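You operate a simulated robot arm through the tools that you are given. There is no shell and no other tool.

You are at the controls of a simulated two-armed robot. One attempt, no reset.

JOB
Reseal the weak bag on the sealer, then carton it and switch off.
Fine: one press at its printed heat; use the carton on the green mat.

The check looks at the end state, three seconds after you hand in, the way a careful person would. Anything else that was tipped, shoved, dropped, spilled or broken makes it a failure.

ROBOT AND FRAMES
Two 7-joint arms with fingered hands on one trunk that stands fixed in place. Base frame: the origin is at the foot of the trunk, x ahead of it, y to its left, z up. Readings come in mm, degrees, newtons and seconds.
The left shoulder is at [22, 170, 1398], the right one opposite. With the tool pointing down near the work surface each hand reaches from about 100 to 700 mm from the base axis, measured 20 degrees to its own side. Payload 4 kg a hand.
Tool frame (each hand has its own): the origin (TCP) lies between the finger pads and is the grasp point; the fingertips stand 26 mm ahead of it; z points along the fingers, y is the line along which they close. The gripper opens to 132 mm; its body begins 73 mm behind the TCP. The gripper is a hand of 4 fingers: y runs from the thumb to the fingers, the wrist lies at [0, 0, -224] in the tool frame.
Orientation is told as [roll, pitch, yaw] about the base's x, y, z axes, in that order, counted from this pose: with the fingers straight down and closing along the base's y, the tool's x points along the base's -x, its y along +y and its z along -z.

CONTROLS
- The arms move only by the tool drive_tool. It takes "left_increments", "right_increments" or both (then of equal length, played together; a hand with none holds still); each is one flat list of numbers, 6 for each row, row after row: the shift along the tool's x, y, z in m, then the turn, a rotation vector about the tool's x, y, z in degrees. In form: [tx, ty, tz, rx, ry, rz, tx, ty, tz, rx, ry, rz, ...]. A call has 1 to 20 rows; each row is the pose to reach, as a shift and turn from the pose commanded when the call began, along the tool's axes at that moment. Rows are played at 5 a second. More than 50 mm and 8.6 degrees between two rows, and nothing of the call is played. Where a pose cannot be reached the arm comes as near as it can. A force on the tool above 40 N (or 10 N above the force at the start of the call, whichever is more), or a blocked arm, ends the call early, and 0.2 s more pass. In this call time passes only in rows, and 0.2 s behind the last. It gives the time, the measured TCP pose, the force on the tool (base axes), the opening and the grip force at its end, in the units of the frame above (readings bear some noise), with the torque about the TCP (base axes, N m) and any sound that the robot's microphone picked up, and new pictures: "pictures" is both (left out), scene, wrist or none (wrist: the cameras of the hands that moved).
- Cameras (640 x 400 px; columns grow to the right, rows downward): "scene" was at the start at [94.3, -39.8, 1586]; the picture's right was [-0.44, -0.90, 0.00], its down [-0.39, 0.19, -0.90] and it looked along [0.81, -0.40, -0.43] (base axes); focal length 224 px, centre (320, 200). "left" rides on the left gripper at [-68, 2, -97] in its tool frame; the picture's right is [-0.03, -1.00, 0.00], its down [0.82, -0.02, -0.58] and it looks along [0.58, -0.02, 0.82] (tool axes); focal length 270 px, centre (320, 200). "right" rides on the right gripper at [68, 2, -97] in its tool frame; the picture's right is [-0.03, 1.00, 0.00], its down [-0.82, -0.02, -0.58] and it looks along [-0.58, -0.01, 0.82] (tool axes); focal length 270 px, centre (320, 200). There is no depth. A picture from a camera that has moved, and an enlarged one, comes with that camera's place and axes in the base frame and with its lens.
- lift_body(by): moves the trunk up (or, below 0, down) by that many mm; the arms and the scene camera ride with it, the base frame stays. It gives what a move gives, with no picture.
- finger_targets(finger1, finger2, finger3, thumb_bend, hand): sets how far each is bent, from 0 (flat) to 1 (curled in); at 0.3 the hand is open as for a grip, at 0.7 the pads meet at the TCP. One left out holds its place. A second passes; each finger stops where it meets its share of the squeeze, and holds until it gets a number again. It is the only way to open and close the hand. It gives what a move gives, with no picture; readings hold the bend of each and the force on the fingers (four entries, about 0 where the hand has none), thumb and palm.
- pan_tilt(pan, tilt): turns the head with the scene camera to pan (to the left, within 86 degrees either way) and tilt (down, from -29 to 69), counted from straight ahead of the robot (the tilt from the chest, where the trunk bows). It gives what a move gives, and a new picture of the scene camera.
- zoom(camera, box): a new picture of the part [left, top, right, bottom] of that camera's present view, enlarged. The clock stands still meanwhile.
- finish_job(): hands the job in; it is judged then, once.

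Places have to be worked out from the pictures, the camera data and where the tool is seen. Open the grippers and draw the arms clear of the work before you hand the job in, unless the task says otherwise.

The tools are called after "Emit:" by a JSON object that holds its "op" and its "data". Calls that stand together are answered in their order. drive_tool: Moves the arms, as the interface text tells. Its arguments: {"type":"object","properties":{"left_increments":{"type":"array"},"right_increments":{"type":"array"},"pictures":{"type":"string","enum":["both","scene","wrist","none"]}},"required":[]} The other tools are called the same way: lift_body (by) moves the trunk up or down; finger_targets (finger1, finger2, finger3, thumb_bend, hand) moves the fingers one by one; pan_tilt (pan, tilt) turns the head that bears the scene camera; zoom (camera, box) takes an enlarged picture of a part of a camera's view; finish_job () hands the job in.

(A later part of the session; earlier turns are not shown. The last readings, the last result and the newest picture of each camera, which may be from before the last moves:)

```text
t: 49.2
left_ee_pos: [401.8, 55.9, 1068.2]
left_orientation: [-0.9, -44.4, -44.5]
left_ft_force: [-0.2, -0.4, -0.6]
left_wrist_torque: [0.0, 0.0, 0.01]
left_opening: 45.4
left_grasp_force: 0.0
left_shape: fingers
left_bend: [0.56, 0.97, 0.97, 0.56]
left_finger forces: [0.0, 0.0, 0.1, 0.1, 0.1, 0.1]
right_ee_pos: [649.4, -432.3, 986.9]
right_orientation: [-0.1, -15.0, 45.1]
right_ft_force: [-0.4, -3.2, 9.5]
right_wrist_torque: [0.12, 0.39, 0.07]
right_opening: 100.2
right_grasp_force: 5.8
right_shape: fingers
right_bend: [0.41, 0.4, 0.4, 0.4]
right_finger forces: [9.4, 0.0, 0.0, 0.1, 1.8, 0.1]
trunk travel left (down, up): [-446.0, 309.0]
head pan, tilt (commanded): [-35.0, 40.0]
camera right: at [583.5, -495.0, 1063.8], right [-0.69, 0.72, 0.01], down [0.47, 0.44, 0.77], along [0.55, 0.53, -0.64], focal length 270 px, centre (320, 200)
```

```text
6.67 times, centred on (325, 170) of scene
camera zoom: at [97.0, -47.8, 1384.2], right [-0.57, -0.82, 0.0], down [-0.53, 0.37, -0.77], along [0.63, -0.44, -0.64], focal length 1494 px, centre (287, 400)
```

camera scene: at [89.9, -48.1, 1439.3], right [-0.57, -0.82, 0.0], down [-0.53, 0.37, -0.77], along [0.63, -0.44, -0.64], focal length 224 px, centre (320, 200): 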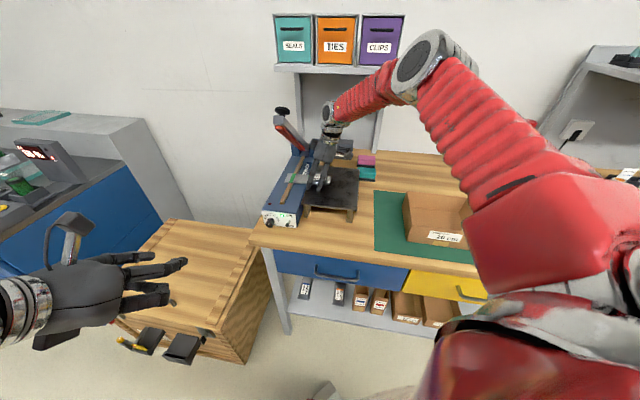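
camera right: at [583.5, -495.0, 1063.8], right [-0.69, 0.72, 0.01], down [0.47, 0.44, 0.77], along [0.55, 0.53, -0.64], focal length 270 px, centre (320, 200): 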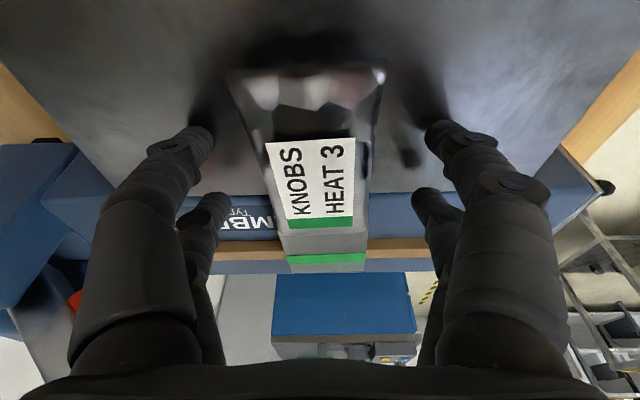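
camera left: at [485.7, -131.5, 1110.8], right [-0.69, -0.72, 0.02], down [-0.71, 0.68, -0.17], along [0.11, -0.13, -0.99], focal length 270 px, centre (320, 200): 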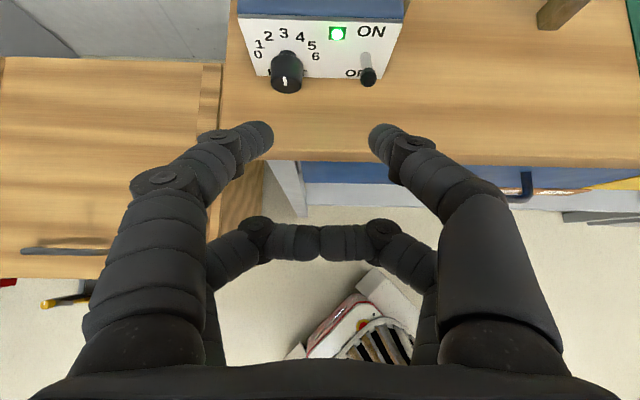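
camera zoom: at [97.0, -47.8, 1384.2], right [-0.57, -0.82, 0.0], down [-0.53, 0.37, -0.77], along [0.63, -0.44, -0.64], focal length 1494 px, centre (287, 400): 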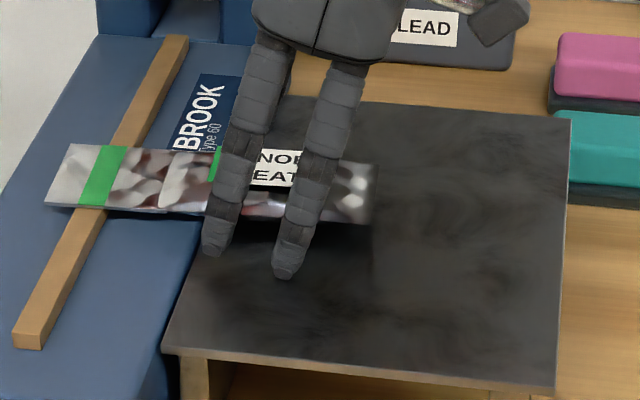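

The lower pair of fingertips has just touched the plate (~9.5 N). I'll raise 4 mm off it and then close all four fingers on the bag.

Emit:
{"op": "drive_tool", "data": {"right_increments": [-0.001, 0, -0.0039, 0, 0, 0], "pictures": "none"}}

Emit:
{"op": "finger_targets", "data": {"hand": "right", "finger1": 0.7, "finger2": 0.7, "finger3": 0.7, "thumb_bend": 0.7}}

Emit:
{"op": "zoom", "data": {"camera": "right", "box": [0, 0, 640, 400]}}

Emit:
{"op": "zoom", "data": {"camera": "scene", "box": [285, 140, 365, 200]}}

```text
t: 49.6
left_ee_pos: [402.4, 55.4, 1068.6]
left_orientation: [-1.0, -44.3, -44.3]
left_ft_force: [0.2, 0.0, -0.5]
left_wrist_torque: [-0.04, -0.01, 0.02]
left_opening: 45.6
left_grasp_force: 0.0
left_shape: fingers
left_bend: [0.56, 0.97, 0.97, 0.56]
left_finger forces: [0.0, 0.1, 0.0, 0.0, 0.1, 0.0]
right_ee_pos: [648.5, -432.6, 988.0]
right_orientation: [0.2, -14.7, 45.0]
right_ft_force: [-0.6, -0.4, 1.3]
right_wrist_torque: [-0.03, -0.01, 0.02]
right_opening: 100.2
right_grasp_force: 0.7
right_shape: fingers
right_bend: [0.4, 0.4, 0.4, 0.4]
right_finger forces: [0.1, 0.0, 0.0, 0.1, 0.5, 0.0]
trunk travel left (down, up): [-446.0, 309.0]
head pan, tilt (commanded): [-35.0, 40.0]
```

```text
t: 50.6
left_ee_pos: [402.4, 54.8, 1069.1]
left_orientation: [-1.0, -44.3, -44.4]
left_ft_force: [-0.4, -0.4, -0.1]
left_wrist_torque: [0.03, 0.0, 0.03]
left_opening: 45.3
left_grasp_force: 0.0
left_shape: fingers
left_bend: [0.56, 0.97, 0.97, 0.56]
left_finger forces: [0.0, 0.0, 0.0, 0.0, 0.0, 0.0]
right_ee_pos: [649.2, -432.7, 988.9]
right_orientation: [0.0, -15.0, 45.1]
right_ft_force: [3.4, -2.1, 8.9]
right_wrist_torque: [0.12, 0.21, -0.02]
right_opening: 52.7
right_grasp_force: 28.8
right_shape: fingers
right_bend: [0.54, 0.52, 0.56, 0.61]
right_finger forces: [22.0, 11.2, 9.2, 0.1, 15.9, 0.0]
trunk travel left (down, up): [-446.0, 309.0]
head pan, tilt (commanded): [-35.0, 40.0]
```

```text
1.00 times, centred on (320, 200) of right (not enlarged: the box is as wide or as high as the picture)
camera zoom: at [583.8, -495.0, 1066.1], right [-0.69, 0.72, 0.01], down [0.47, 0.44, 0.77], along [0.55, 0.53, -0.64], focal length 270 px, centre (320, 200)
```

zoom: 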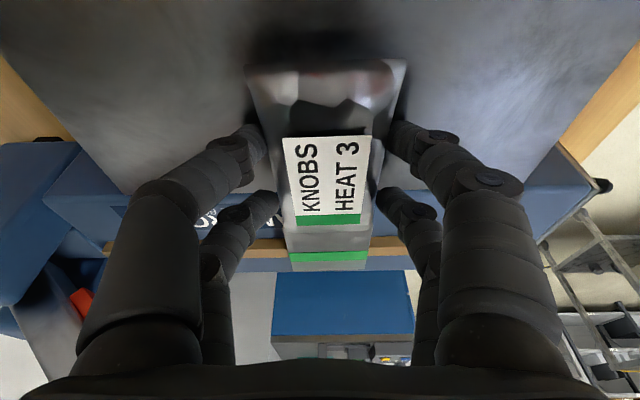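

```text
6.67 times, centred on (325, 170) of scene
camera zoom: at [97.7, -47.9, 1384.0], right [-0.57, -0.82, 0.0], down [-0.53, 0.37, -0.77], along [0.63, -0.44, -0.64], focal length 1494 px, centre (287, 400)
```

zoom: 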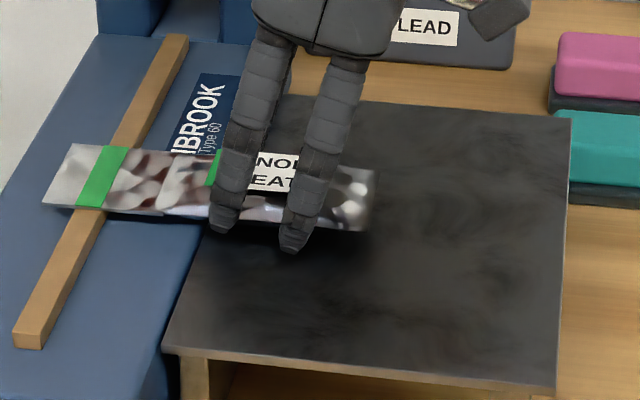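

All four fingers hold the bag (22/11/9/16 N). I'll lift slowly, 10 mm then to 60 mm, and check the grip.

Emit:
{"op": "drive_tool", "data": {"right_increments": [-0.0013, 0, -0.0048, 0, 0, 0, -0.0025, 0, -0.0097, 0, 0, 0, -0.0064, 0, -0.0242, 0, 0, 0, -0.0102, 0, -0.0387, 0, 0, 0, -0.0152, 0, -0.058, 0, 0, 0], "pictures": "both"}}

Emit:
{"op": "zoom", "data": {"camera": "scene", "box": [270, 100, 390, 200]}}

```text
t: 51.8
left_ee_pos: [402.3, 54.2, 1067.6]
left_orientation: [-1.0, -44.3, -44.4]
left_ft_force: [0.6, -0.7, 0.2]
left_wrist_torque: [-0.05, -0.03, 0.01]
left_opening: 45.3
left_grasp_force: 0.1
left_shape: fingers
left_bend: [0.56, 0.97, 0.97, 0.56]
left_finger forces: [0.0, 0.1, 0.0, 0.0, 0.0, 0.0]
right_ee_pos: [650.1, -433.1, 1049.3]
right_orientation: [0.1, -14.8, 45.1]
right_ft_force: [-0.4, -0.3, -1.4]
right_wrist_torque: [-0.01, -0.01, 0.03]
right_opening: 53.0
right_grasp_force: 23.5
right_shape: fingers
right_bend: [0.53, 0.51, 0.56, 0.62]
right_finger forces: [11.8, 11.9, 8.6, 0.1, 15.1, 0.0]
trunk travel left (down, up): [-446.0, 309.0]
head pan, tilt (commanded): [-35.0, 40.0]
camera scene: at [97.8, -48.1, 1383.9], right [-0.57, -0.82, 0.0], down [-0.53, 0.37, -0.77], along [0.63, -0.44, -0.64], focal length 224 px, centre (320, 200)
camera right: at [583.6, -495.1, 1126.1], right [-0.69, 0.72, 0.01], down [0.47, 0.44, 0.77], along [0.55, 0.53, -0.64], focal length 270 px, centre (320, 200)
```

scene: 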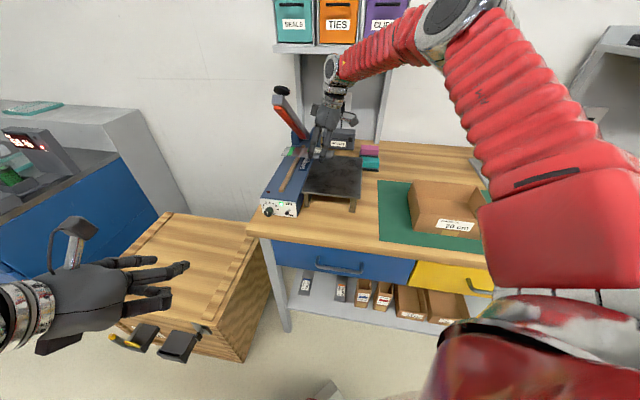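
right: 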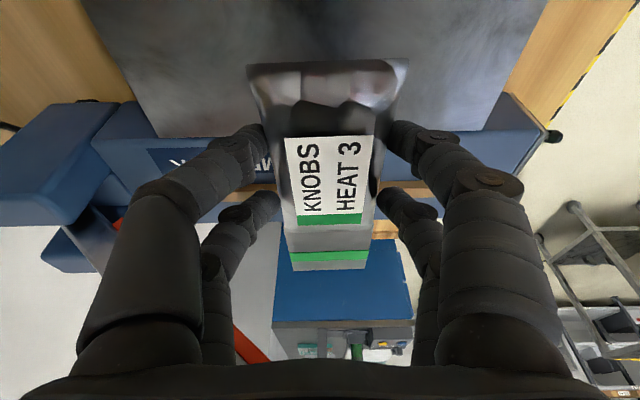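

```text
4.00 times, centred on (330, 150) of scene
camera zoom: at [97.8, -48.1, 1383.9], right [-0.57, -0.82, 0.0], down [-0.53, 0.37, -0.77], along [0.63, -0.44, -0.64], focal length 896 px, centre (280, 400)
```

zoom: 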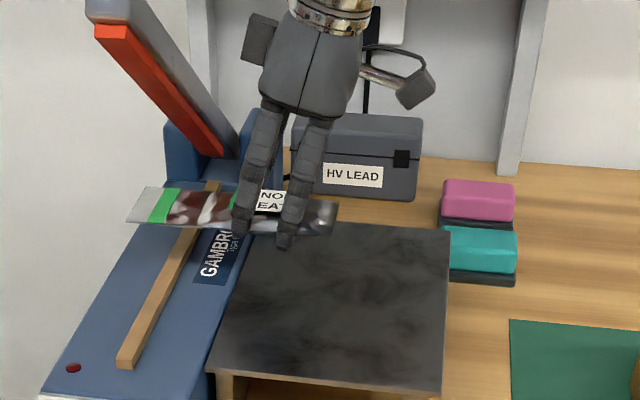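

The bag is firmly held and clear. Its tail would meet the raised sealing arm if lifted here, so I move it sideways toward the carton (centre about u 672, v −255, rim z≈962), rising a little.

Emit:
{"op": "drive_tool", "data": {"right_increments": [0.0425, 0, -0.0112, 0, 0, 0, 0.085, 0, -0.0223, 0, 0, 0, 0.1251, 0, -0.0432, 0, 0, 0, 0.165, 0, -0.064, 0, 0, 0, 0.2051, 0, -0.0848, 0, 0, 0], "pictures": "both"}}

```text
t: 53.0
left_ee_pos: [402.6, 55.0, 1068.1]
left_orientation: [-0.9, -44.3, -44.4]
left_ft_force: [-0.3, -0.2, -0.1]
left_wrist_torque: [0.03, 0.0, 0.02]
left_opening: 45.2
left_grasp_force: 0.0
left_shape: fingers
left_bend: [0.56, 0.97, 0.97, 0.56]
left_finger forces: [0.0, 0.0, 0.0, 0.0, 0.0, 0.0]
right_ee_pos: [492.6, -586.7, 1080.7]
right_orientation: [0.1, -14.8, 45.1]
right_ft_force: [-0.8, 0.7, -0.6]
right_wrist_torque: [0.0, -0.02, 0.01]
right_opening: 53.1
right_grasp_force: 23.3
right_shape: fingers
right_bend: [0.53, 0.51, 0.56, 0.62]
right_finger forces: [11.9, 11.7, 8.6, 0.0, 14.9, 0.0]
trunk travel left (down, up): [-446.0, 309.0]
head pan, tilt (commanded): [-35.0, 40.0]
camera scene: at [96.6, -49.0, 1384.0], right [-0.57, -0.82, 0.0], down [-0.53, 0.37, -0.77], along [0.63, -0.44, -0.64], focal length 224 px, centre (320, 200)
camera right: at [427.0, -649.5, 1156.5], right [-0.69, 0.72, 0.01], down [0.47, 0.44, 0.77], along [0.55, 0.53, -0.64], focal length 270 px, centre (320, 200)
```

scene: 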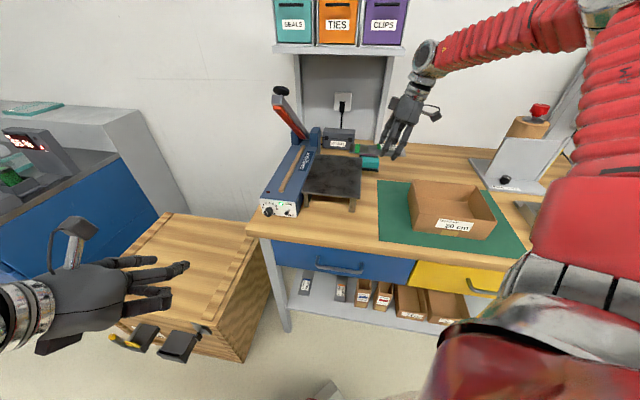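
right: 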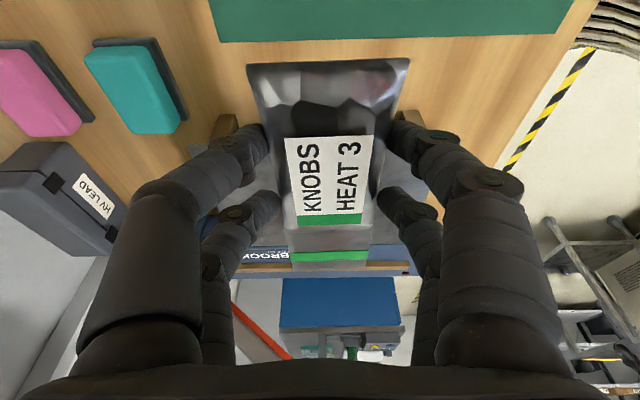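

Bag still firmly gripped over the bench. I'll continue to above the carton centre.

Emit:
{"op": "drive_tool", "data": {"right_increments": [0.0363, 0.0152, -0.0095, 0, 0, 0, 0.0726, 0.0304, -0.019, 0, 0, 0, 0.1089, 0.0456, -0.0285, 0, 0, 0, 0.1452, 0.0608, -0.038, 0, 0, 0, 0.1815, 0.076, -0.0475, 0, 0, 0, 0.2178, 0.091, -0.057, 0, 0, 0], "pictures": "both"}}

Emit:
{"op": "zoom", "data": {"camera": "scene", "box": [360, 60, 560, 280]}}

```text
t: 54.4
left_ee_pos: [401.3, 55.0, 1068.4]
left_orientation: [-0.9, -44.3, -44.4]
left_ft_force: [0.7, 0.0, 0.6]
left_wrist_torque: [-0.01, 0.01, 0.02]
left_opening: 45.3
left_grasp_force: 0.0
left_shape: fingers
left_bend: [0.56, 0.97, 0.97, 0.56]
left_finger forces: [0.1, 0.0, 0.1, 0.0, 0.1, 0.1]
right_ee_pos: [268.6, -681.8, 1078.7]
right_orientation: [-0.1, -14.9, 45.2]
right_ft_force: [-0.8, -0.6, -0.2]
right_wrist_torque: [-0.03, -0.01, 0.04]
right_opening: 52.9
right_grasp_force: 23.2
right_shape: fingers
right_bend: [0.53, 0.51, 0.57, 0.62]
right_finger forces: [11.8, 11.5, 8.4, 0.0, 14.9, 0.0]
trunk travel left (down, up): [-446.0, 309.0]
head pan, tilt (commanded): [-35.0, 40.0]
camera scene: at [96.8, -48.2, 1384.0], right [-0.57, -0.82, 0.0], down [-0.53, 0.37, -0.77], along [0.63, -0.44, -0.64], focal length 224 px, centre (320, 200)
camera right: at [204.3, -745.2, 1154.5], right [-0.69, 0.72, 0.01], down [0.47, 0.44, 0.77], along [0.55, 0.53, -0.64], focal length 270 px, centre (320, 200)
```

scene: 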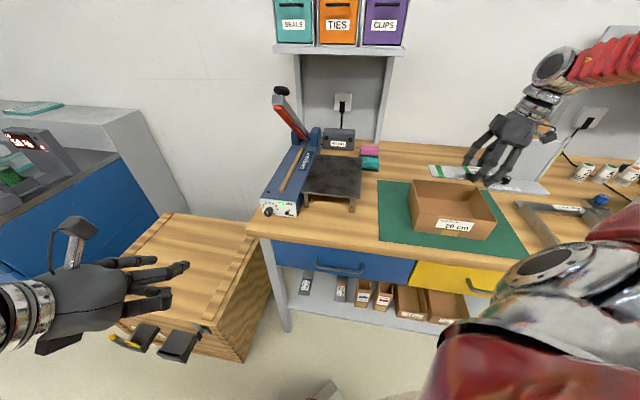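
right: 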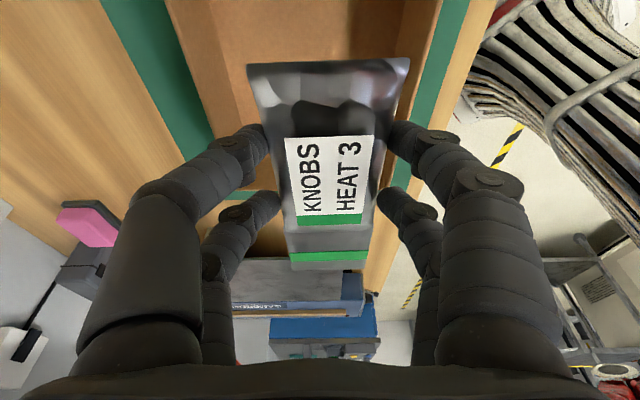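

```text
1.82 times, centred on (460, 170) of scene
camera zoom: at [96.8, -48.2, 1384.0], right [-0.57, -0.82, 0.0], down [-0.53, 0.37, -0.77], along [0.63, -0.44, -0.64], focal length 408 px, centre (66, 254)
```

zoom: 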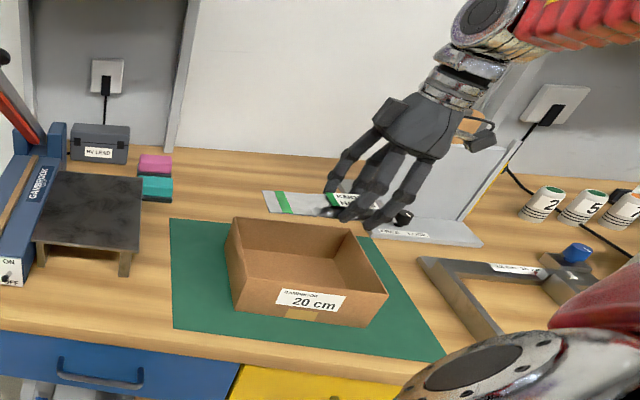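

The bag is over the carton. Wrist view suggests the carton's centre is ~10 mm further in +u than my hand; I'll zoom on the carton to refine before lowering.

Emit:
{"op": "zoom", "data": {"camera": "scene", "box": [400, 165, 510, 245]}}

Emit:
{"op": "zoom", "data": {"camera": "right", "box": [160, 0, 480, 200]}}

```text
5.00 times, centred on (455, 205) of scene
camera zoom: at [96.8, -48.2, 1384.0], right [-0.57, -0.82, 0.0], down [-0.53, 0.37, -0.77], along [0.63, -0.44, -0.64], focal length 1121 px, centre (-355, 175)
```

zoom: 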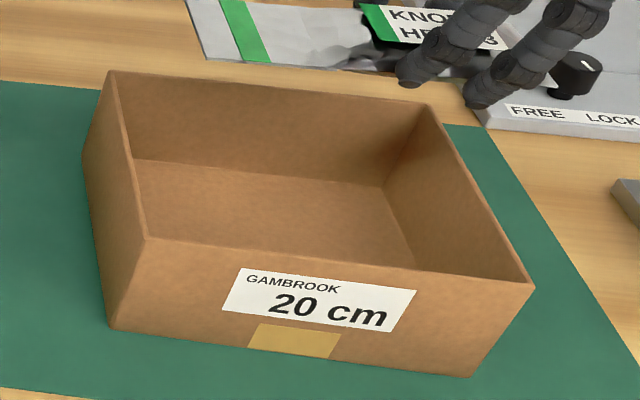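

```text
2.00 times, centred on (320, 100) of right
camera zoom: at [204.3, -745.2, 1154.5], right [-0.69, 0.72, 0.01], down [0.47, 0.44, 0.77], along [0.55, 0.53, -0.64], focal length 541 px, centre (320, 400)
```

zoom: 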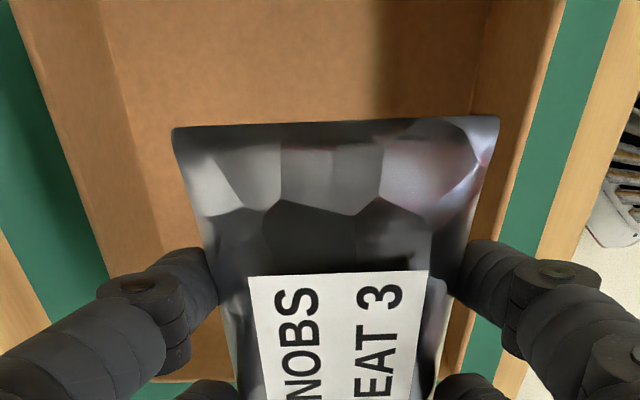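

Both cameras agree: I need +13 mm in u and the bag's ends have ~10–12 mm clearance each side lengthwise. I'll shift and lower into the carton to z≈945.

Emit:
{"op": "drive_tool", "data": {"right_increments": [0.0, -0.013, 0.0, 0, 0, 0, 0.0085, -0.013, 0.0324, 0, 0, 0, 0.017, -0.013, 0.0648, 0, 0, 0, 0.0255, -0.013, 0.0972, 0, 0, 0, 0.034, -0.013, 0.1296, 0, 0, 0], "pictures": "both"}}

Emit:
{"op": "zoom", "data": {"camera": "scene", "box": [390, 130, 520, 250]}}

```text
t: 55.6
left_ee_pos: [402.6, 52.9, 1068.5]
left_orientation: [-0.9, -44.4, -44.4]
left_ft_force: [0.3, -0.5, 0.6]
left_wrist_torque: [-0.02, 0.0, -0.01]
left_opening: 45.4
left_grasp_force: 0.1
left_shape: fingers
left_bend: [0.56, 0.97, 0.97, 0.56]
left_finger forces: [0.0, 0.1, 0.1, 0.1, 0.1, 0.1]
right_ee_pos: [280.0, -694.6, 943.7]
right_orientation: [0.1, -14.8, 45.1]
right_ft_force: [0.1, -0.2, -1.7]
right_wrist_torque: [-0.01, 0.04, -0.01]
right_opening: 52.6
right_grasp_force: 22.4
right_shape: fingers
right_bend: [0.53, 0.51, 0.57, 0.62]
right_finger forces: [11.8, 11.6, 8.4, 0.0, 14.8, 0.0]
trunk travel left (down, up): [-446.0, 309.0]
head pan, tilt (commanded): [-35.0, 40.0]
camera scene: at [98.0, -48.8, 1383.8], right [-0.57, -0.82, 0.0], down [-0.53, 0.37, -0.77], along [0.63, -0.44, -0.64], focal length 224 px, centre (320, 200)
camera right: at [214.8, -756.5, 1019.8], right [-0.69, 0.72, 0.01], down [0.47, 0.44, 0.77], along [0.55, 0.53, -0.64], focal length 270 px, centre (320, 200)
```

scene: 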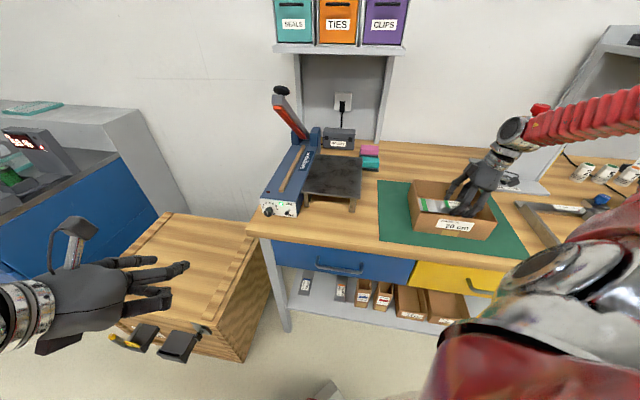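
right: 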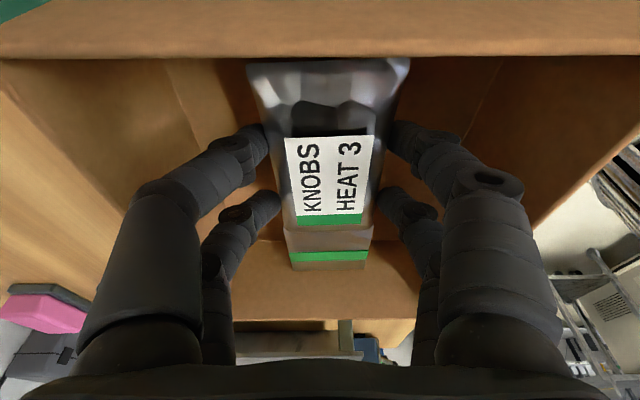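

```text
3.33 times, centred on (455, 190) of scene
camera zoom: at [98.0, -48.8, 1383.8], right [-0.57, -0.82, 0.0], down [-0.53, 0.37, -0.77], along [0.63, -0.44, -0.64], focal length 747 px, centre (-130, 233)
```

zoom: 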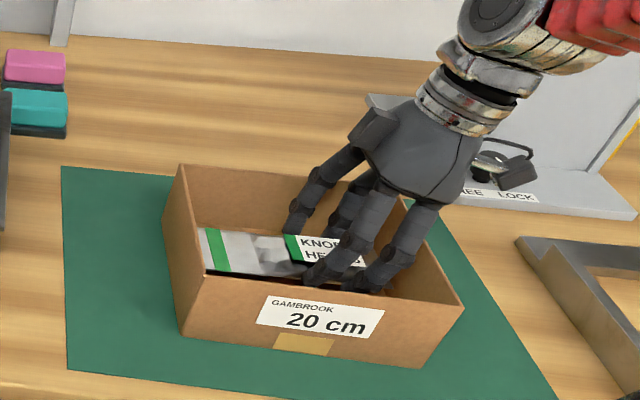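

The bag is inside the carton, clear of all four walls. I'll lower in small steps until the floor is just felt.

Emit:
{"op": "drive_tool", "data": {"right_increments": [0.0013, 0, 0.0048, 0, 0, 0, 0.0025, 0, 0.0097, 0, 0, 0], "pictures": "none"}}

```text
t: 56.2
left_ee_pos: [401.9, 54.8, 1069.0]
left_orientation: [-1.1, -44.4, -44.4]
left_ft_force: [0.8, 0.2, -1.1]
left_wrist_torque: [0.02, 0.01, 0.04]
left_opening: 45.5
left_grasp_force: 0.0
left_shape: fingers
left_bend: [0.56, 0.97, 0.97, 0.56]
left_finger forces: [0.0, 0.1, 0.0, 0.0, 0.0, 0.1]
right_ee_pos: [280.1, -693.1, 936.0]
right_orientation: [0.1, -14.7, 45.2]
right_ft_force: [-0.9, -0.2, -0.6]
right_wrist_torque: [0.01, 0.0, -0.01]
right_opening: 52.8
right_grasp_force: 22.5
right_shape: fingers
right_bend: [0.53, 0.51, 0.57, 0.62]
right_finger forces: [11.9, 11.6, 8.6, 0.1, 14.7, 0.0]
trunk travel left (down, up): [-446.0, 309.0]
head pan, tilt (commanded): [-35.0, 40.0]
```

No contact yet at z≈936. I'll go down another 8 mm in fine steps.

Emit:
{"op": "drive_tool", "data": {"right_increments": [0.001, 0, 0.0039, 0, 0, 0, 0.002, 0, 0.0077, 0, 0, 0], "pictures": "none"}}

```text
t: 56.8
left_ee_pos: [403.1, 54.8, 1068.3]
left_orientation: [-1.1, -44.3, -44.4]
left_ft_force: [0.2, 0.7, 0.3]
left_wrist_torque: [-0.02, 0.01, -0.02]
left_opening: 45.2
left_grasp_force: 0.1
left_shape: fingers
left_bend: [0.56, 0.97, 0.97, 0.56]
left_finger forces: [0.0, 0.1, 0.1, 0.1, 0.0, 0.1]
right_ee_pos: [278.5, -692.0, 925.6]
right_orientation: [0.1, -14.9, 45.1]
right_ft_force: [0.0, 0.7, 0.1]
right_wrist_torque: [-0.03, 0.02, -0.02]
right_opening: 52.8
right_grasp_force: 24.2
right_shape: fingers
right_bend: [0.53, 0.51, 0.57, 0.62]
right_finger forces: [11.9, 11.7, 8.4, 0.0, 14.8, 0.0]
trunk travel left (down, up): [-446.0, 309.0]
head pan, tilt (commanded): [-35.0, 40.0]
```

Force is about zero now, so the floor may be near. Another 4 mm.

Emit:
{"op": "drive_tool", "data": {"right_increments": [0.0005, 0, 0.0019, 0, 0, 0, 0.001, 0, 0.0039, 0, 0, 0], "pictures": "both"}}

Emit:
{"op": "zoom", "data": {"camera": "scene", "box": [390, 130, 520, 250]}}

```text
t: 57.4
left_ee_pos: [400.5, 55.5, 1068.3]
left_orientation: [-1.1, -44.3, -44.4]
left_ft_force: [-0.3, 0.2, 0.3]
left_wrist_torque: [-0.03, 0.0, -0.03]
left_opening: 45.3
left_grasp_force: 0.0
left_shape: fingers
left_bend: [0.56, 0.97, 0.97, 0.56]
left_finger forces: [0.1, 0.1, 0.1, 0.0, 0.0, 0.1]
right_ee_pos: [279.7, -691.5, 924.5]
right_orientation: [0.0, -14.8, 45.1]
right_ft_force: [0.9, -0.1, 8.6]
right_wrist_torque: [0.17, 0.34, 0.02]
right_opening: 52.7
right_grasp_force: 28.0
right_shape: fingers
right_bend: [0.53, 0.51, 0.57, 0.62]
right_finger forces: [20.4, 11.9, 8.5, 0.0, 14.7, 0.1]
trunk travel left (down, up): [-446.0, 309.0]
head pan, tilt (commanded): [-35.0, 40.0]
camera scene: at [97.3, -47.5, 1384.1], right [-0.57, -0.82, 0.0], down [-0.53, 0.37, -0.77], along [0.63, -0.44, -0.64], focal length 224 px, centre (320, 200)
camera right: at [214.0, -754.9, 1000.2], right [-0.69, 0.72, 0.01], down [0.47, 0.44, 0.77], along [0.55, 0.53, -0.64], focal length 270 px, centre (320, 200)
```

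scene: 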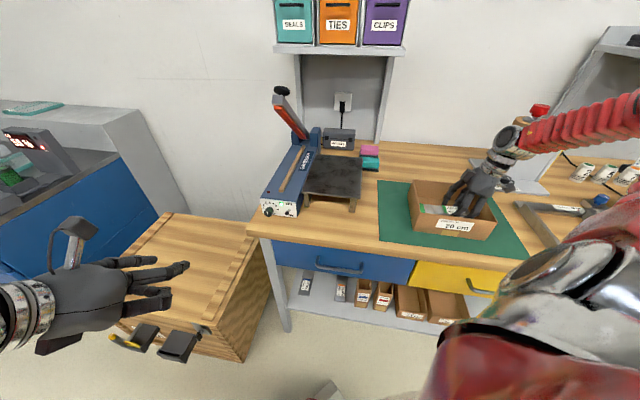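
right: 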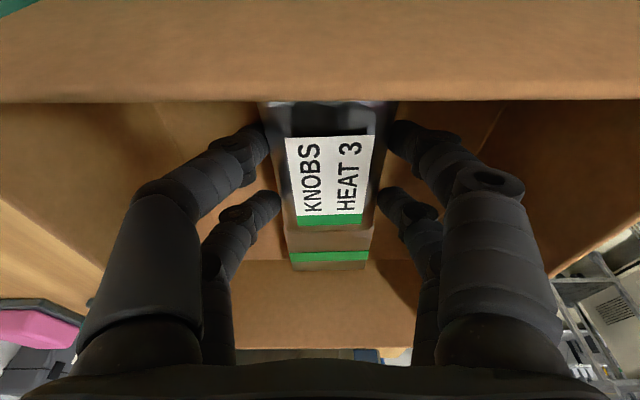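

```text
3.33 times, centred on (455, 190) of scene
camera zoom: at [97.3, -47.5, 1384.1], right [-0.57, -0.82, 0.0], down [-0.53, 0.37, -0.77], along [0.63, -0.44, -0.64], focal length 747 px, centre (-130, 233)
```

zoom: 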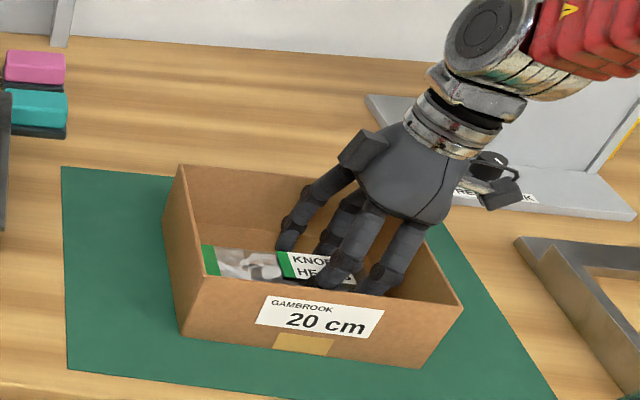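

Floor contact felt (8.6 N). I'll raise 3 mm to unload the tips, then open the fingers modestly to release the bag.

Emit:
{"op": "drive_tool", "data": {"right_increments": [-0.0008, 0, -0.0032, 0, 0, 0], "pictures": "none"}}

Emit:
{"op": "finger_targets", "data": {"hand": "right", "finger1": 0.46, "finger2": 0.44, "finger3": 0.48, "thumb_bend": 0.52}}

Emit:
{"op": "zoom", "data": {"camera": "right", "box": [0, 0, 640, 400]}}

Emit:
{"op": "zoom", "data": {"camera": "scene", "box": [390, 130, 520, 250]}}

```text
t: 57.8
left_ee_pos: [402.7, 54.7, 1069.3]
left_orientation: [-0.9, -44.3, -44.5]
left_ft_force: [0.1, -0.4, -0.5]
left_wrist_torque: [0.04, 0.05, 0.04]
left_opening: 45.5
left_grasp_force: 0.0
left_shape: fingers
left_bend: [0.56, 0.97, 0.97, 0.56]
left_finger forces: [0.0, 0.0, 0.1, 0.0, 0.0, 0.1]
right_ee_pos: [278.9, -692.1, 926.1]
right_orientation: [0.2, -14.8, 45.1]
right_ft_force: [0.0, -0.9, -0.2]
right_wrist_torque: [-0.01, -0.01, -0.02]
right_opening: 52.6
right_grasp_force: 23.9
right_shape: fingers
right_bend: [0.53, 0.51, 0.57, 0.62]
right_finger forces: [11.4, 11.8, 8.6, 0.0, 14.7, 0.0]
trunk travel left (down, up): [-446.0, 309.0]
head pan, tilt (commanded): [-35.0, 40.0]
```

```text
t: 58.8
left_ee_pos: [402.5, 54.0, 1067.7]
left_orientation: [-1.0, -44.2, -44.4]
left_ft_force: [0.2, 0.3, 0.3]
left_wrist_torque: [-0.04, -0.05, 0.03]
left_opening: 45.5
left_grasp_force: 0.1
left_shape: fingers
left_bend: [0.56, 0.97, 0.97, 0.56]
left_finger forces: [0.1, 0.1, 0.1, 0.1, 0.1, 0.0]
right_ee_pos: [279.0, -691.0, 925.7]
right_orientation: [0.1, -14.8, 45.0]
right_ft_force: [0.3, -0.2, 0.0]
right_wrist_torque: [0.03, 0.01, 0.0]
right_opening: 68.6
right_grasp_force: 0.0
right_shape: fingers
right_bend: [0.46, 0.44, 0.48, 0.52]
right_finger forces: [0.0, 0.0, 0.0, 0.0, 0.0, 0.0]
trunk travel left (down, up): [-446.0, 309.0]
head pan, tilt (commanded): [-35.0, 40.0]
```

```text
1.00 times, centred on (320, 200) of right (not enlarged: the box is as wide or as high as the picture)
camera zoom: at [214.0, -755.1, 1002.5], right [-0.69, 0.72, 0.01], down [0.47, 0.44, 0.77], along [0.55, 0.53, -0.64], focal length 270 px, centre (320, 200)
```

zoom: 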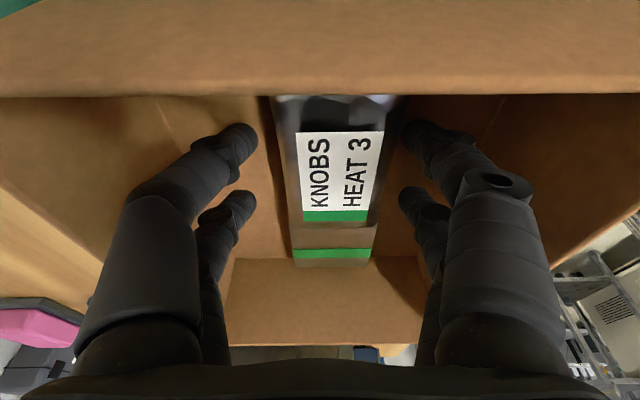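

```text
3.33 times, centred on (455, 190) of scene
camera zoom: at [97.7, -48.3, 1383.9], right [-0.57, -0.82, 0.0], down [-0.53, 0.37, -0.77], along [0.63, -0.44, -0.64], focal length 747 px, centre (-130, 233)
```

zoom: 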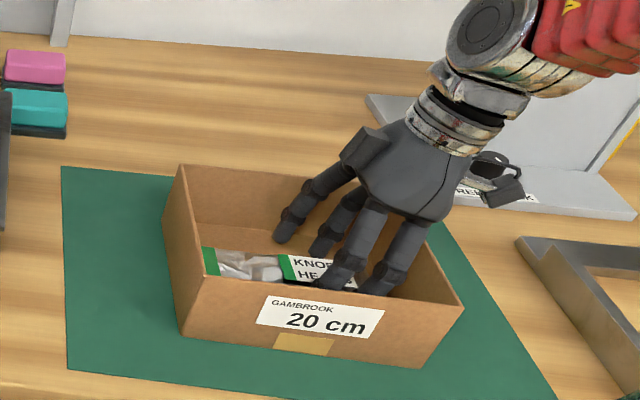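

The bag is released and lying flat in the carton; no contact forces. I'll lift the hand straight up and out.

Emit:
{"op": "drive_tool", "data": {"right_increments": [-0.0051, 0, -0.0193, 0, 0, 0, -0.0127, 0, -0.0484, 0, 0, 0, -0.0228, 0, -0.087, 0, 0, 0, -0.033, 0, -0.1257, 0, 0, 0, -0.0431, 0, -0.1644, 0, 0, 0, -0.0533, 0, -0.2031, 0, 0, 0], "pictures": "both"}}

Emit:
{"op": "zoom", "data": {"camera": "scene", "box": [390, 160, 520, 250]}}

```text
t: 60.2
left_ee_pos: [402.4, 55.4, 1067.6]
left_orientation: [-0.9, -44.3, -44.2]
left_ft_force: [-1.2, 0.3, -0.3]
left_wrist_torque: [0.01, 0.04, -0.02]
left_opening: 45.1
left_grasp_force: 0.1
left_shape: fingers
left_bend: [0.56, 0.97, 0.97, 0.56]
left_finger forces: [0.0, 0.1, 0.0, 0.0, 0.0, 0.1]
right_ee_pos: [278.2, -693.0, 1136.3]
right_orientation: [0.1, -14.8, 45.1]
right_ft_force: [0.5, 0.2, -0.6]
right_wrist_torque: [-0.02, 0.0, -0.01]
right_opening: 68.8
right_grasp_force: 0.0
right_shape: fingers
right_bend: [0.46, 0.44, 0.48, 0.52]
right_finger forces: [0.0, 0.0, 0.1, 0.1, 0.0, 0.0]
trunk travel left (down, up): [-446.0, 309.0]
head pan, tilt (commanded): [-35.0, 40.0]
camera scene: at [97.5, -47.8, 1384.0], right [-0.57, -0.82, 0.0], down [-0.53, 0.37, -0.77], along [0.63, -0.44, -0.64], focal length 224 px, centre (320, 200)
camera right: at [213.3, -755.4, 1212.9], right [-0.69, 0.72, 0.01], down [0.47, 0.44, 0.77], along [0.55, 0.53, -0.64], focal length 270 px, centre (320, 200)
```

scene: 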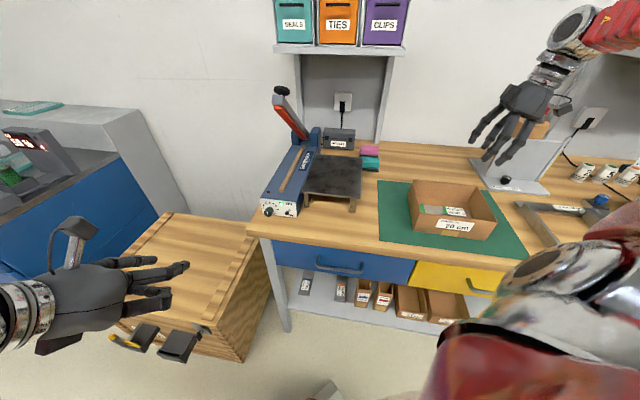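
right: 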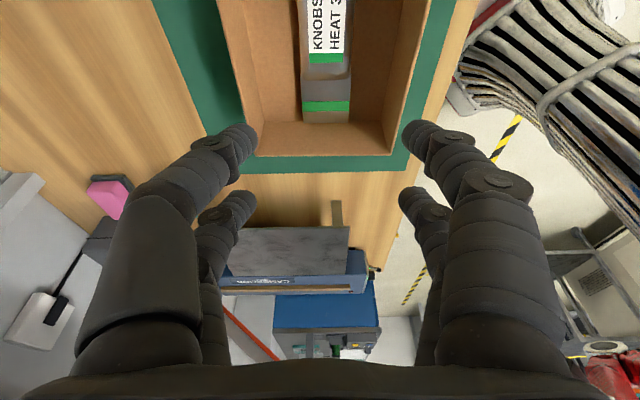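

```text
4.44 times, centred on (455, 205) of scene
camera zoom: at [97.5, -47.8, 1384.0], right [-0.57, -0.82, 0.0], down [-0.53, 0.37, -0.77], along [0.63, -0.44, -0.64], focal length 996 px, centre (-280, 178)
```

zoom: 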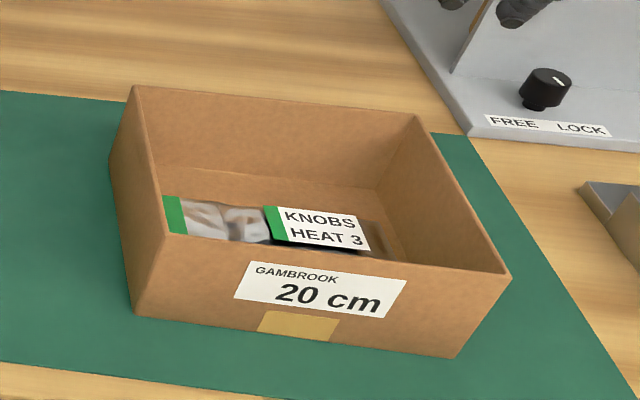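

The bag lies flat inside the 20 cm carton. Now the switch: I'll close the left finger1 and thumb into a single tip and bring the left hand to a stand-off in front of the lever, which is at about (u 558, v 214, z 930).

Emit:
{"op": "finger_targets", "data": {"hand": "left", "finger1": 0.7, "thumb_bend": 0.7}}

Emit:
{"op": "drive_tool", "data": {"left_increments": [-0.02223, -0.01825, 0.03318, 0, 0, 0, -0.04446, -0.0365, 0.06636, 0, 0, 0, -0.06669, -0.05475, 0.09954, 0, 0, 0, -0.08892, -0.073, 0.13272, 0, 0, 0, -0.11115, -0.09125, 0.1659, 0, 0, 0, -0.1334, -0.1095, 0.1991, 0, 0, 0], "pictures": "both"}}

Emit:
{"op": "zoom", "data": {"camera": "left", "box": [160, 0, 480, 200]}}

```text
t: 61.2
left_ee_pos: [403.2, 55.2, 1068.0]
left_orientation: [-1.0, -44.2, -44.4]
left_ft_force: [0.3, 0.0, 0.1]
left_wrist_torque: [0.0, -0.04, -0.01]
left_opening: 1.3
left_grasp_force: 0.0
left_shape: fingers
left_bend: [0.7, 0.97, 0.97, 0.7]
left_finger forces: [0.0, 0.0, 0.0, 0.0, 0.1, 0.1]
right_ee_pos: [277.7, -692.8, 1136.9]
right_orientation: [0.1, -14.8, 45.1]
right_ft_force: [-0.4, 0.0, -0.8]
right_wrist_torque: [-0.02, -0.01, 0.01]
right_opening: 68.9
right_grasp_force: 0.0
right_shape: fingers
right_bend: [0.46, 0.44, 0.48, 0.52]
right_finger forces: [0.1, 0.0, 0.0, 0.0, 0.0, 0.0]
trunk travel left (down, up): [-446.0, 309.0]
head pan, tilt (commanded): [-35.0, 40.0]
```

```text
t: 62.6
left_ee_pos: [490.4, -189.1, 1021.2]
left_orientation: [-0.9, -44.2, -44.4]
left_ft_force: [-0.4, -0.5, 0.5]
left_wrist_torque: [0.01, -0.01, -0.04]
left_opening: 1.5
left_grasp_force: 0.1
left_shape: fingers
left_bend: [0.7, 0.97, 0.97, 0.7]
left_finger forces: [0.0, 0.1, 0.1, 0.1, 0.0, 0.0]
right_ee_pos: [280.0, -693.5, 1136.0]
right_orientation: [0.3, -14.8, 45.1]
right_ft_force: [0.0, 0.6, 0.1]
right_wrist_torque: [0.01, 0.01, 0.01]
right_opening: 68.8
right_grasp_force: 0.1
right_shape: fingers
right_bend: [0.46, 0.44, 0.48, 0.52]
right_finger forces: [0.0, 0.0, 0.1, 0.0, 0.0, 0.0]
trunk travel left (down, up): [-446.0, 309.0]
head pan, tilt (commanded): [-35.0, 40.0]
camera scene: at [98.0, -49.3, 1383.8], right [-0.57, -0.82, 0.0], down [-0.53, 0.37, -0.77], along [0.63, -0.44, -0.64], focal length 224 px, centre (320, 200)
camera left: at [479.6, -174.2, 1138.5], right [-0.69, -0.72, 0.03], down [-0.71, 0.68, -0.16], along [0.09, -0.13, -0.99], focal length 270 px, centre (320, 200)
```

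scene: 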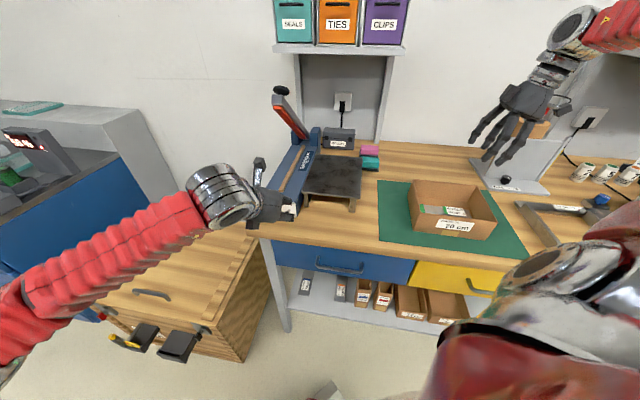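
left: 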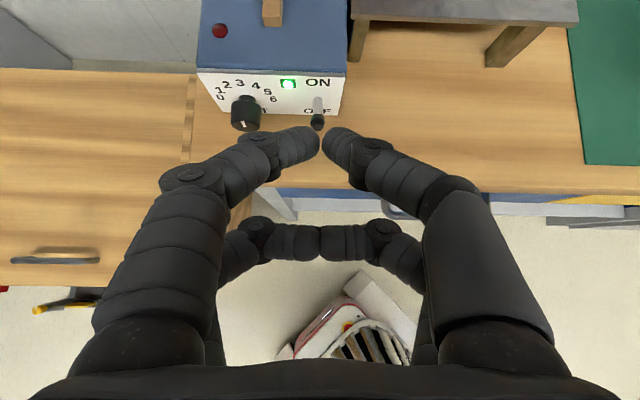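

```text
2.00 times, centred on (320, 100) of left
camera zoom: at [479.6, -174.2, 1138.5], right [-0.69, -0.72, 0.03], down [-0.71, 0.68, -0.16], along [0.09, -0.13, -0.99], focal length 541 px, centre (320, 400)
```

zoom: 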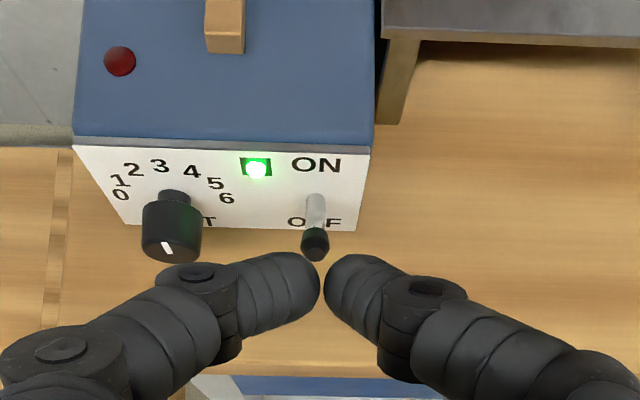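

The lever lies right under the gap between the two tips; I'll shift 9 mm sideways so it sits under one finger only (so it can't be pinched), and move to just above it.

Emit:
{"op": "drive_tool", "data": {"left_increments": [0.0027, -0.008, 0.0299, 0, 0, 0, 0.0054, -0.008, 0.0597, 0, 0, 0, 0.0081, -0.008, 0.0896, 0, 0, 0], "pictures": "both"}}

Emit:
{"op": "zoom", "data": {"camera": "left", "box": [160, 0, 480, 200]}}

Emit:
{"op": "zoom", "data": {"camera": "scene", "box": [240, 170, 320, 230]}}

```text
t: 63.4
left_ee_pos: [523.9, -235.2, 952.3]
left_orientation: [-1.0, -44.2, -44.4]
left_ft_force: [0.4, -0.2, 0.3]
left_wrist_torque: [0.0, 0.01, 0.0]
left_opening: 1.4
left_grasp_force: 0.1
left_shape: fingers
left_bend: [0.7, 0.97, 0.97, 0.7]
left_finger forces: [0.0, 0.0, 0.0, 0.0, 0.1, 0.0]
right_ee_pos: [279.2, -693.2, 1135.4]
right_orientation: [0.1, -14.8, 45.2]
right_ft_force: [0.0, 0.5, -0.2]
right_wrist_torque: [0.01, 0.01, -0.03]
right_opening: 68.9
right_grasp_force: 0.0
right_shape: fingers
right_bend: [0.46, 0.44, 0.48, 0.52]
right_finger forces: [0.0, 0.0, 0.0, 0.1, 0.0, 0.0]
trunk travel left (down, up): [-446.0, 309.0]
head pan, tilt (commanded): [-35.0, 40.0]
camera scene: at [98.1, -49.1, 1383.8], right [-0.57, -0.82, 0.0], down [-0.53, 0.37, -0.77], along [0.63, -0.44, -0.64], focal length 224 px, centre (320, 200)
camera left: at [513.4, -220.7, 1068.1], right [-0.69, -0.72, 0.03], down [-0.71, 0.68, -0.16], along [0.09, -0.13, -0.99], focal length 270 px, centre (320, 200)
```

scene: 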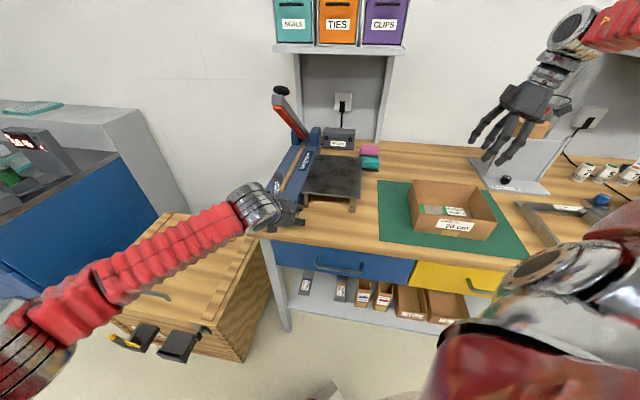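
left: 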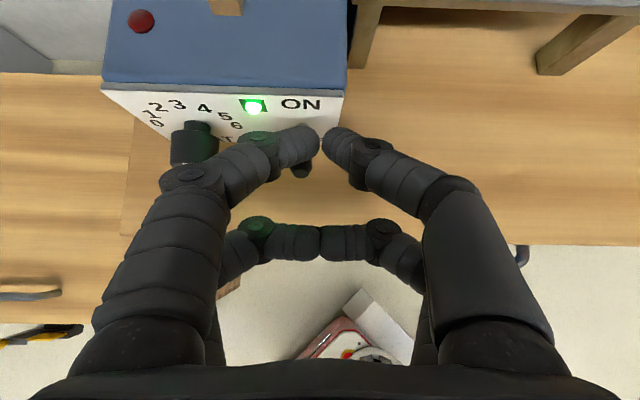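

```text
2.00 times, centred on (320, 100) of left
camera zoom: at [513.4, -220.7, 1068.1], right [-0.69, -0.72, 0.03], down [-0.71, 0.68, -0.16], along [0.09, -0.13, -0.99], focal length 541 px, centre (320, 400)
```

zoom: 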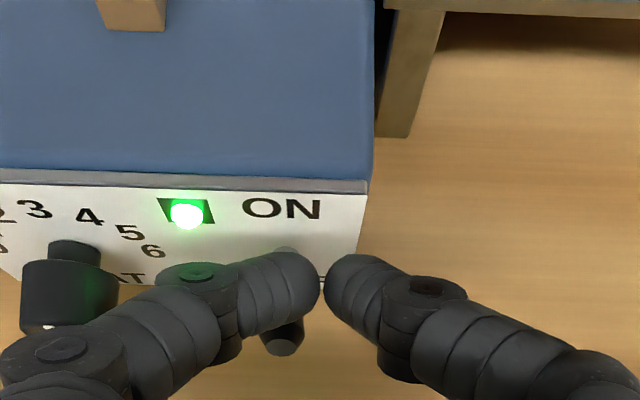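

```text
6.67 times, centred on (280, 200) of scene
camera zoom: at [98.1, -49.1, 1383.8], right [-0.57, -0.82, 0.0], down [-0.53, 0.37, -0.77], along [0.63, -0.44, -0.64], focal length 1494 px, centre (587, 200)
```

zoom: 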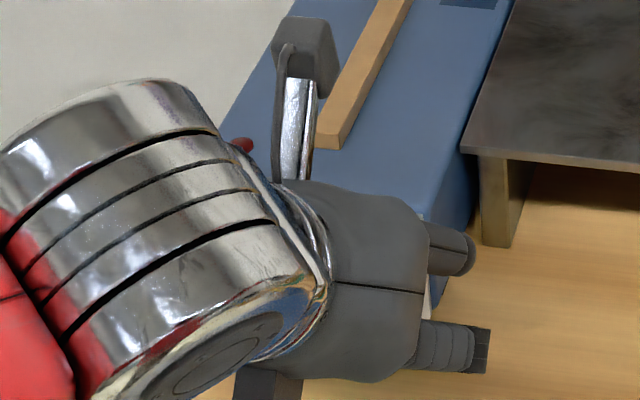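

Finger1 is directly above the lever. I'll push straight down in 4 mm steps, 16 mm first, and watch the force and lamp.

Emit:
{"op": "drive_tool", "data": {"left_increments": [0.0028, 0, 0.0029, 0, 0, 0, 0.0056, 0.0001, 0.0057, 0, 0, 0, 0.0084, 0.0001, 0.0086, 0, 0, 0, 0.0112, 0.0002, 0.0114, 0, 0, 0], "pictures": "wrist"}}

Emit:
{"op": "zoom", "data": {"camera": "left", "box": [160, 0, 480, 200]}}

```text
t: 64.4
left_ee_pos: [523.7, -234.4, 934.1]
left_orientation: [-0.9, -44.3, -44.3]
left_ft_force: [-0.6, -0.4, 0.7]
left_wrist_torque: [-0.04, 0.0, -0.01]
left_opening: 0.2
left_grasp_force: 0.0
left_shape: fingers
left_bend: [0.7, 0.97, 0.97, 0.7]
left_finger forces: [0.5, 0.0, 0.1, 0.1, 0.1, 0.0]
right_ee_pos: [277.5, -693.1, 1136.3]
right_orientation: [0.1, -14.8, 45.1]
right_ft_force: [-0.8, 0.1, 0.8]
right_wrist_torque: [0.01, -0.01, -0.02]
right_opening: 68.8
right_grasp_force: 0.1
right_shape: fingers
right_bend: [0.46, 0.44, 0.48, 0.52]
right_finger forces: [0.0, 0.0, 0.0, 0.0, 0.1, 0.0]
trunk travel left (down, up): [-446.0, 309.0]
head pan, tilt (commanded): [-35.0, 40.0]
camera left: at [513.2, -219.9, 1051.2], right [-0.69, -0.72, 0.03], down [-0.71, 0.68, -0.16], along [0.09, -0.13, -0.99], focal length 270 px, centre (320, 200)
```

left: 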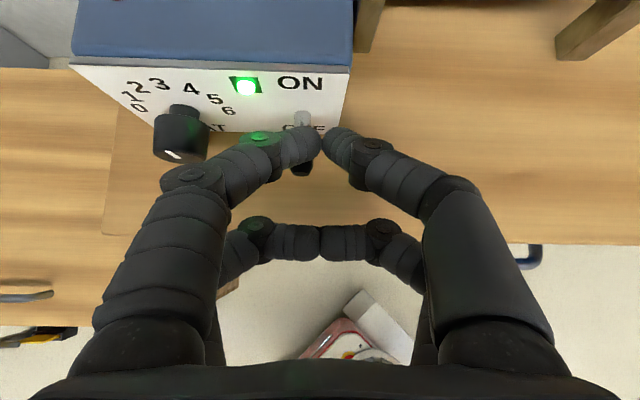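

```text
2.00 times, centred on (320, 100) of left
camera zoom: at [513.2, -219.9, 1051.2], right [-0.69, -0.72, 0.03], down [-0.71, 0.68, -0.16], along [0.09, -0.13, -0.99], focal length 541 px, centre (320, 400)
```

zoom: 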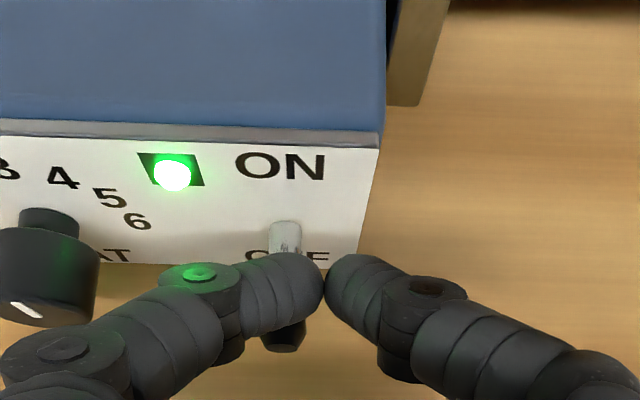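

Light contact with the lever (0.5 N), lamp still on. I continue pressing down another 12 mm.

Emit:
{"op": "drive_tool", "data": {"left_increments": [0.0028, 0, 0.0029, 0, 0, 0, 0.0056, 0.0001, 0.0057, 0, 0, 0, 0.0084, 0.0001, 0.0086, 0, 0, 0], "pictures": "wrist"}}

Emit:
{"op": "zoom", "data": {"camera": "left", "box": [160, 0, 480, 200]}}

```text
t: 65.2
left_ee_pos: [524.0, -235.5, 923.9]
left_orientation: [-0.9, -44.4, -44.4]
left_ft_force: [-1.4, 1.0, 5.7]
left_wrist_torque: [-0.1, -0.15, 0.0]
left_opening: 0.1
left_grasp_force: 3.4
left_shape: fingers
left_bend: [0.71, 0.97, 0.97, 0.7]
left_finger forces: [6.4, 0.0, 0.1, 0.1, 0.0, 0.0]
right_ee_pos: [278.2, -693.5, 1137.0]
right_orientation: [0.0, -14.9, 45.1]
right_ft_force: [-0.1, 0.1, -0.3]
right_wrist_torque: [0.01, 0.0, -0.04]
right_opening: 68.9
right_grasp_force: 0.0
right_shape: fingers
right_bend: [0.46, 0.44, 0.48, 0.52]
right_finger forces: [0.1, 0.0, 0.0, 0.0, 0.0, 0.0]
trunk travel left (down, up): [-446.0, 309.0]
head pan, tilt (commanded): [-35.0, 40.0]
camera left: at [512.6, -220.8, 1039.7], right [-0.69, -0.72, 0.03], down [-0.71, 0.68, -0.16], along [0.09, -0.13, -0.99], focal length 270 px, centre (320, 200)
```

left: 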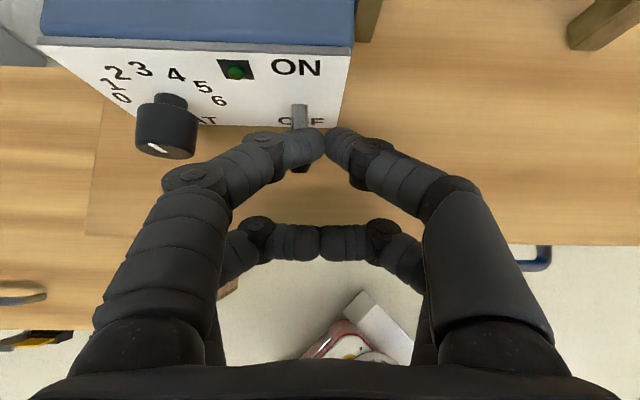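

```text
2.00 times, centred on (320, 100) of left
camera zoom: at [512.6, -220.8, 1039.7], right [-0.69, -0.72, 0.03], down [-0.71, 0.68, -0.16], along [0.09, -0.13, -0.99], focal length 541 px, centre (320, 400)
```

zoom: 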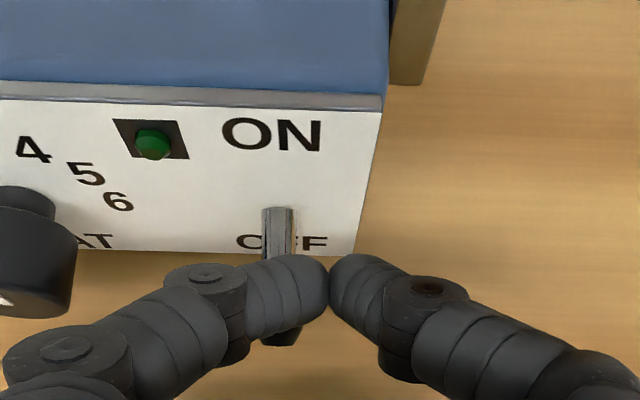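

The green lamp has gone out: it is switched off. I'll press 4 mm more to be sure the lever is fully at its OFF stop.

Emit:
{"op": "drive_tool", "data": {"left_increments": [0.0014, 0, 0.0014, 0, 0, 0, 0.0028, 0, 0.0029, 0, 0, 0], "pictures": "none"}}

```text
t: 65.8
left_ee_pos: [522.5, -236.8, 917.8]
left_orientation: [-1.0, -44.1, -44.4]
left_ft_force: [-6.7, 1.3, 6.7]
left_wrist_torque: [-0.06, -0.16, 0.0]
left_opening: 0.0
left_grasp_force: 5.5
left_shape: fingers
left_bend: [0.72, 0.97, 0.97, 0.7]
left_finger forces: [10.6, 0.0, 0.0, 0.0, 0.1, 0.1]
right_ee_pos: [277.6, -693.7, 1136.8]
right_orientation: [0.1, -14.9, 45.0]
right_ft_force: [-0.5, 0.5, 0.6]
right_wrist_torque: [0.0, 0.01, -0.02]
right_opening: 68.6
right_grasp_force: 0.0
right_shape: fingers
right_bend: [0.46, 0.44, 0.48, 0.52]
right_finger forces: [0.0, 0.0, 0.1, 0.1, 0.1, 0.1]
trunk travel left (down, up): [-446.0, 309.0]
head pan, tilt (commanded): [-35.0, 40.0]
```

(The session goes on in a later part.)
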